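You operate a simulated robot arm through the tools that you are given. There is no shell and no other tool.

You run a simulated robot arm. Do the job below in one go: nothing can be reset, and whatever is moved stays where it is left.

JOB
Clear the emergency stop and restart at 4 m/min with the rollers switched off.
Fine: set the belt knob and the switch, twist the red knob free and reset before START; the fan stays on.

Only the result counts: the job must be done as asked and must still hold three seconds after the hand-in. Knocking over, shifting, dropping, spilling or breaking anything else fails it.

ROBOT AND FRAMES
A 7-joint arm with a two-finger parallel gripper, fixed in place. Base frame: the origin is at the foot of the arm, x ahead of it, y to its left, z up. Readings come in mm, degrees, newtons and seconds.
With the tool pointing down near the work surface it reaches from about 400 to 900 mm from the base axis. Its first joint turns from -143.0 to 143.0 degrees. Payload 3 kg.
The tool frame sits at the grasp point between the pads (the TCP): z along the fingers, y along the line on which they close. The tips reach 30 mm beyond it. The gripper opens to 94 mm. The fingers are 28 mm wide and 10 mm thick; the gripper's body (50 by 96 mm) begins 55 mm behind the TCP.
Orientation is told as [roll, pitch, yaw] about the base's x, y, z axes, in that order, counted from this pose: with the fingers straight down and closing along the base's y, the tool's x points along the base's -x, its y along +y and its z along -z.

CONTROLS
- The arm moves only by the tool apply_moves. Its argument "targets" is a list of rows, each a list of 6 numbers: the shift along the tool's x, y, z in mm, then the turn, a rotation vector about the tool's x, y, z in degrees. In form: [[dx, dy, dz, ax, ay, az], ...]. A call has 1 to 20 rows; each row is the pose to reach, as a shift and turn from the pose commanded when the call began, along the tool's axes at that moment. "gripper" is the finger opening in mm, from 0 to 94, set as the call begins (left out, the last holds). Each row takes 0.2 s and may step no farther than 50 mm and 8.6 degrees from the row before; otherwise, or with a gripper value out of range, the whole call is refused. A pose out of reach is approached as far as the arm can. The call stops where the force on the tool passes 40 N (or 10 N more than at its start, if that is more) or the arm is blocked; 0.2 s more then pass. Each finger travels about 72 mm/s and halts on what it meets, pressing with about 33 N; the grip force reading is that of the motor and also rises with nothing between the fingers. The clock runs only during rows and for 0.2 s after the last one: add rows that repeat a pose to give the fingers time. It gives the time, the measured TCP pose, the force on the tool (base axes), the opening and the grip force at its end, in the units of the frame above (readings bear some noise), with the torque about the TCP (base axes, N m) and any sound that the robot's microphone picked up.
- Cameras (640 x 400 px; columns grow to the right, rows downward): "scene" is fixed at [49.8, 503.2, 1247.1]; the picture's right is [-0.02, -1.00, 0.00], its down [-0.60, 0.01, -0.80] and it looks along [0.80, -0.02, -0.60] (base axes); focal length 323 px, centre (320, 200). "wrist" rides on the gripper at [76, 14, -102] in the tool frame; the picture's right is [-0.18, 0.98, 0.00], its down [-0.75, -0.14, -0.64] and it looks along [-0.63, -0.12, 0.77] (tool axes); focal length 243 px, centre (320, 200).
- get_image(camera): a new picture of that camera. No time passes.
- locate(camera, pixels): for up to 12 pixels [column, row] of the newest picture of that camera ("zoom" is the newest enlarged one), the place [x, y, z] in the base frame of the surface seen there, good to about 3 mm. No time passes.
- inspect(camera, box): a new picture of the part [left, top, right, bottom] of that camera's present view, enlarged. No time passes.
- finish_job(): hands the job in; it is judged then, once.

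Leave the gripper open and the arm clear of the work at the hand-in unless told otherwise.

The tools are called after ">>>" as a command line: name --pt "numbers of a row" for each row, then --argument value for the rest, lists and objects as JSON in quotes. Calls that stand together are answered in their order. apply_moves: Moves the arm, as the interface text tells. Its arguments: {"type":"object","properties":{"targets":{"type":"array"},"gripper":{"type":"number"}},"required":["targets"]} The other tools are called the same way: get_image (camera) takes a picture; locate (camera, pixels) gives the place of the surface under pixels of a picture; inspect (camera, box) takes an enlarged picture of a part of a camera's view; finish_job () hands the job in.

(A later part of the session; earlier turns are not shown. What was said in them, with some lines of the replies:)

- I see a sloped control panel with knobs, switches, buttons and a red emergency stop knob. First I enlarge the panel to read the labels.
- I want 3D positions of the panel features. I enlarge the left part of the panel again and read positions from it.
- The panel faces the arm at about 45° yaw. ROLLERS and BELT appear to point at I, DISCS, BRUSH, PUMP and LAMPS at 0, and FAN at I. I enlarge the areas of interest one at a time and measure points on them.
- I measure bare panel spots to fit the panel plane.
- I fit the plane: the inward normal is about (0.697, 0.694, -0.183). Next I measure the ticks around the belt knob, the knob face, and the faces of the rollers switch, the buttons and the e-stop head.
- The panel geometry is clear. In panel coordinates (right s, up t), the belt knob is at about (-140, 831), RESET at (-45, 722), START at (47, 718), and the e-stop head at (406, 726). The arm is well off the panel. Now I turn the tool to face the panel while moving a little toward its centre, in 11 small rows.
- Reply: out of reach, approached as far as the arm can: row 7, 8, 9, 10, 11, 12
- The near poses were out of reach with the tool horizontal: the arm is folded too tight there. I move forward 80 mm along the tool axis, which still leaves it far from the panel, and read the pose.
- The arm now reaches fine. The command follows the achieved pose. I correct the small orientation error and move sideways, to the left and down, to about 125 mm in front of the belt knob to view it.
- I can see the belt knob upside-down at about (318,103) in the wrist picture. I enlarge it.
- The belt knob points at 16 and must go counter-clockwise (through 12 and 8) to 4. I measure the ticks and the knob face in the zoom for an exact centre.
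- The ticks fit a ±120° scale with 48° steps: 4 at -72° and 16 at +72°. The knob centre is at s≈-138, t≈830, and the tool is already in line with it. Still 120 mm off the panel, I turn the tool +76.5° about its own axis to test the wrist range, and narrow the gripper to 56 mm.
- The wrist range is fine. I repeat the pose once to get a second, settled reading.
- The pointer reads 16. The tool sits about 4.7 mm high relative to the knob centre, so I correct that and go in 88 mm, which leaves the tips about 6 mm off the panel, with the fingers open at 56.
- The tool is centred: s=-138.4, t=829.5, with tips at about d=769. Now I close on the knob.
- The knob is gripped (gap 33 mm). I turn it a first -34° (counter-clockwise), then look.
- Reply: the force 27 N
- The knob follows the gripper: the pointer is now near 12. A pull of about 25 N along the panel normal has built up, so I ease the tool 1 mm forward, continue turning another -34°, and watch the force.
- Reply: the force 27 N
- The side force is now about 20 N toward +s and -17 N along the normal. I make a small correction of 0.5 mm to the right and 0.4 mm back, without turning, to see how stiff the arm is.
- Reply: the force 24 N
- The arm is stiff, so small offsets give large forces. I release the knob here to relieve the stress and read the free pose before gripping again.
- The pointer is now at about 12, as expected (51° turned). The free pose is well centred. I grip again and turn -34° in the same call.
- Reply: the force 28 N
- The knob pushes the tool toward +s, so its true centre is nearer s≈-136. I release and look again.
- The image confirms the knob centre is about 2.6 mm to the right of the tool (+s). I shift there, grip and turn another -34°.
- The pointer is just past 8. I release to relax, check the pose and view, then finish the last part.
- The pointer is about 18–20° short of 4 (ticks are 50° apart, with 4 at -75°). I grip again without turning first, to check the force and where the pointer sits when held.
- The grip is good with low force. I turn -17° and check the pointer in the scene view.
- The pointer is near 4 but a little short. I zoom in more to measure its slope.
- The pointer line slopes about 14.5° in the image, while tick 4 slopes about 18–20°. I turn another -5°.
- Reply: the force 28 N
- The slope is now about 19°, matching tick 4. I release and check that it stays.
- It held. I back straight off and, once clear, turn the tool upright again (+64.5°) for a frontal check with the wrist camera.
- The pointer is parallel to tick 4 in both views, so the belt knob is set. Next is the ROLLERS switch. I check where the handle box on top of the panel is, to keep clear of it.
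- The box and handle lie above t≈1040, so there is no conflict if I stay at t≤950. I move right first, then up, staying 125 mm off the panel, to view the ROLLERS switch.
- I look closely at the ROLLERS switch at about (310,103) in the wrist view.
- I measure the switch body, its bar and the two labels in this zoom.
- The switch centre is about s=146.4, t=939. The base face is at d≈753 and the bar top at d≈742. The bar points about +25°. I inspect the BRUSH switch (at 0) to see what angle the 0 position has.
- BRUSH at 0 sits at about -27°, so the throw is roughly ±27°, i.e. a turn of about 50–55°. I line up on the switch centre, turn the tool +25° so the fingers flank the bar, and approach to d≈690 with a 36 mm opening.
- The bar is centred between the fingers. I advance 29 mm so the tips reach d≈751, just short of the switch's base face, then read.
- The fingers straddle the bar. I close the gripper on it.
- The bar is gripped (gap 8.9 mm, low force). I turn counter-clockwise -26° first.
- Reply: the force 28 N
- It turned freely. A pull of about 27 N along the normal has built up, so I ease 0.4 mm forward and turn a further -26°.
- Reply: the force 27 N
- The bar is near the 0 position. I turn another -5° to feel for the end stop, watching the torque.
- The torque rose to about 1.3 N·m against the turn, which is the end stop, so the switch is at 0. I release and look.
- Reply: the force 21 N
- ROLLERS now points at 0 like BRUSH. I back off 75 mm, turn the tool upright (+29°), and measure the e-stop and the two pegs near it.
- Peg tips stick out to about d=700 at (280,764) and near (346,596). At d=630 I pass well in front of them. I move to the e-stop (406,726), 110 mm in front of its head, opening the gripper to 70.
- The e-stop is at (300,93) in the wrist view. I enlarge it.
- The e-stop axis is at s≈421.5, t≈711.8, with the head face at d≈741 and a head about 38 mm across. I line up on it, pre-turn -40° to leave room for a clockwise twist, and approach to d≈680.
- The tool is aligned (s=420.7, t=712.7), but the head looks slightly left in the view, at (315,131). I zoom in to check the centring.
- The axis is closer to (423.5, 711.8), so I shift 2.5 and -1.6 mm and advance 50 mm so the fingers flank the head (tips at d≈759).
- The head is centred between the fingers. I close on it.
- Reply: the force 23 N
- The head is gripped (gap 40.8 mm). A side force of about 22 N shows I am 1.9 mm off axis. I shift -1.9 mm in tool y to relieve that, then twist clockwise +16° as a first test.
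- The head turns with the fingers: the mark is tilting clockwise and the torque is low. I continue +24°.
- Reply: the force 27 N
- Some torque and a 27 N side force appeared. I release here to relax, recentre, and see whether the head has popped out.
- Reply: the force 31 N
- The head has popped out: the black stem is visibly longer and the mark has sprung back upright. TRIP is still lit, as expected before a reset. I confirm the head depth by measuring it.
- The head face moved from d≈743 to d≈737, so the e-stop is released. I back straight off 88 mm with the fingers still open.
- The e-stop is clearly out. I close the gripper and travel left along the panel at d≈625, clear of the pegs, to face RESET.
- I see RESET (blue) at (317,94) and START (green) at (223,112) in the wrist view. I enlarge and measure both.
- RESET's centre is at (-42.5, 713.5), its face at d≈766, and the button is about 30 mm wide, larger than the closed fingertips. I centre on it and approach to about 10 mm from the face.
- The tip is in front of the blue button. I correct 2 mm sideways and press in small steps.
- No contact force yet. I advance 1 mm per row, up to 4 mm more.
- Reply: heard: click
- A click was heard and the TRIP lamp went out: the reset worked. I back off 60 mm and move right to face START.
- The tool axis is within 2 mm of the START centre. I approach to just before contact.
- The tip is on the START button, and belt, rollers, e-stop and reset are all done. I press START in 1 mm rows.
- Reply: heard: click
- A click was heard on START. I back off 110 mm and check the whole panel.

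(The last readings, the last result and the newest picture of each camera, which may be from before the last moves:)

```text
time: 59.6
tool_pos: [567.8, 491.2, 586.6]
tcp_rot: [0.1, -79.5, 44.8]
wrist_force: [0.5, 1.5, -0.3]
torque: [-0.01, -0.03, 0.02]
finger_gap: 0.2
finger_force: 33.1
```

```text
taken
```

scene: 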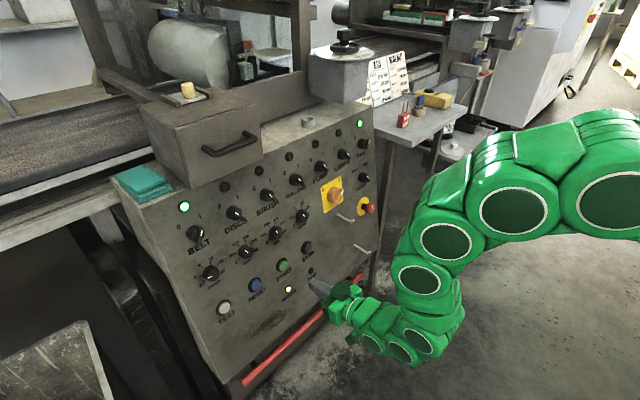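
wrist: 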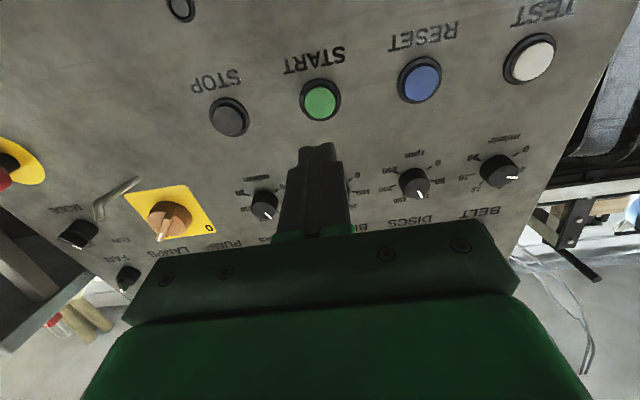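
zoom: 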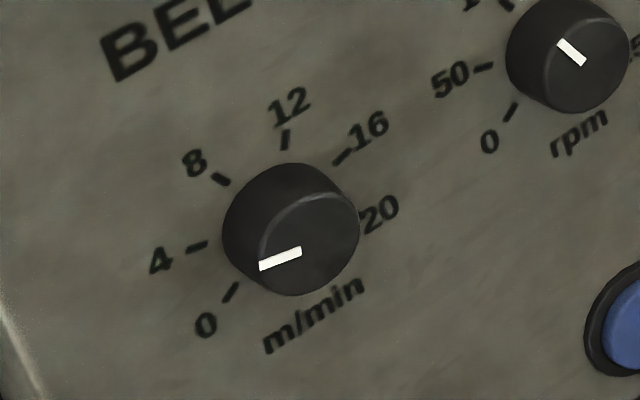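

BELT and FAN lamps are green, ROLLERS is off, TRIP is out, the e-stop is released and the belt pointer is on 4. I open the gripper and back off a little more so the arm is clear.

>>> apply_moves --pt "0 0 -15 0 0 0" --pt "0 0 -30 0 0 0" --pt "0 0 -30 0 0 0" --pt "0 0 -30 0 0 0" --pt "0 0 -30 0 0 0" --gripper 94

>>> get_image --camera "scene"

>>> inspect --camera "scene" --box '[195, 255, 231, 291]'

```text
time: 60.8
tool_pos: [546.8, 470.1, 591.4]
tcp_rot: [0.1, -79.6, 44.9]
wrist_force: [-0.2, 0.5, -0.3]
torque: [-0.02, 0.0, 0.02]
finger_gap: 94.2
finger_force: 0.2
```

```text
taken
```

scene: 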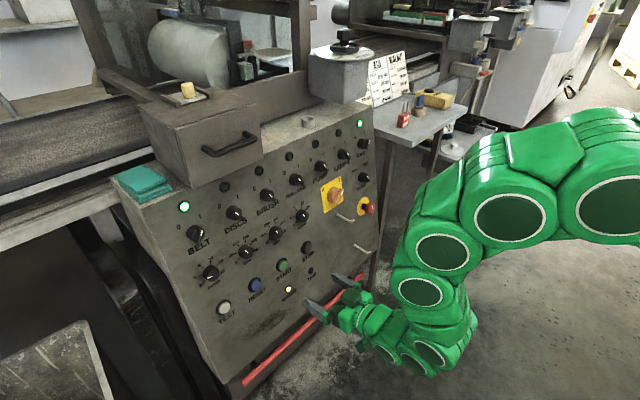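

```text
11.11 times, centred on (213, 273) of scene
```

zoom: 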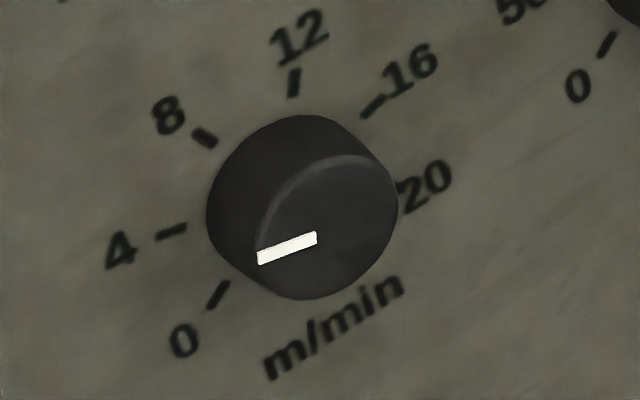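

The machine is running: the BELT and FAN lamps are lit, ROLLERS is at 0, TRIP is out, the e-stop is out and the belt knob is on 4. The gripper is open and the arm is clear, so I hand the job in.

>>> finish_job

```text
The job is handed in.
```

The emergency stop is cleared and the machine is running again with the belt knob on 4 m/min and the rollers off.

- **Belt speed:** I turned the knob from 16 to 4. In the close-up views the pointer lines up with the 4 mark to within about 2–3°.
- **Rollers:** I turned the switch to 0, up against its end stop, and its lamp is dark.
- **Emergency stop:** I twisted the red knob clockwise until it popped out by about 5 mm.
- **Reset and start:** I pressed RESET first; it clicked and the TRIP lamp went out. I then pressed START; it clicked and the BELT lamp lit.
- **Fan:** I left it switched on and its lamp is lit.

I touched no other switches or knobs. I left the gripper open and the arm clear of the panel.
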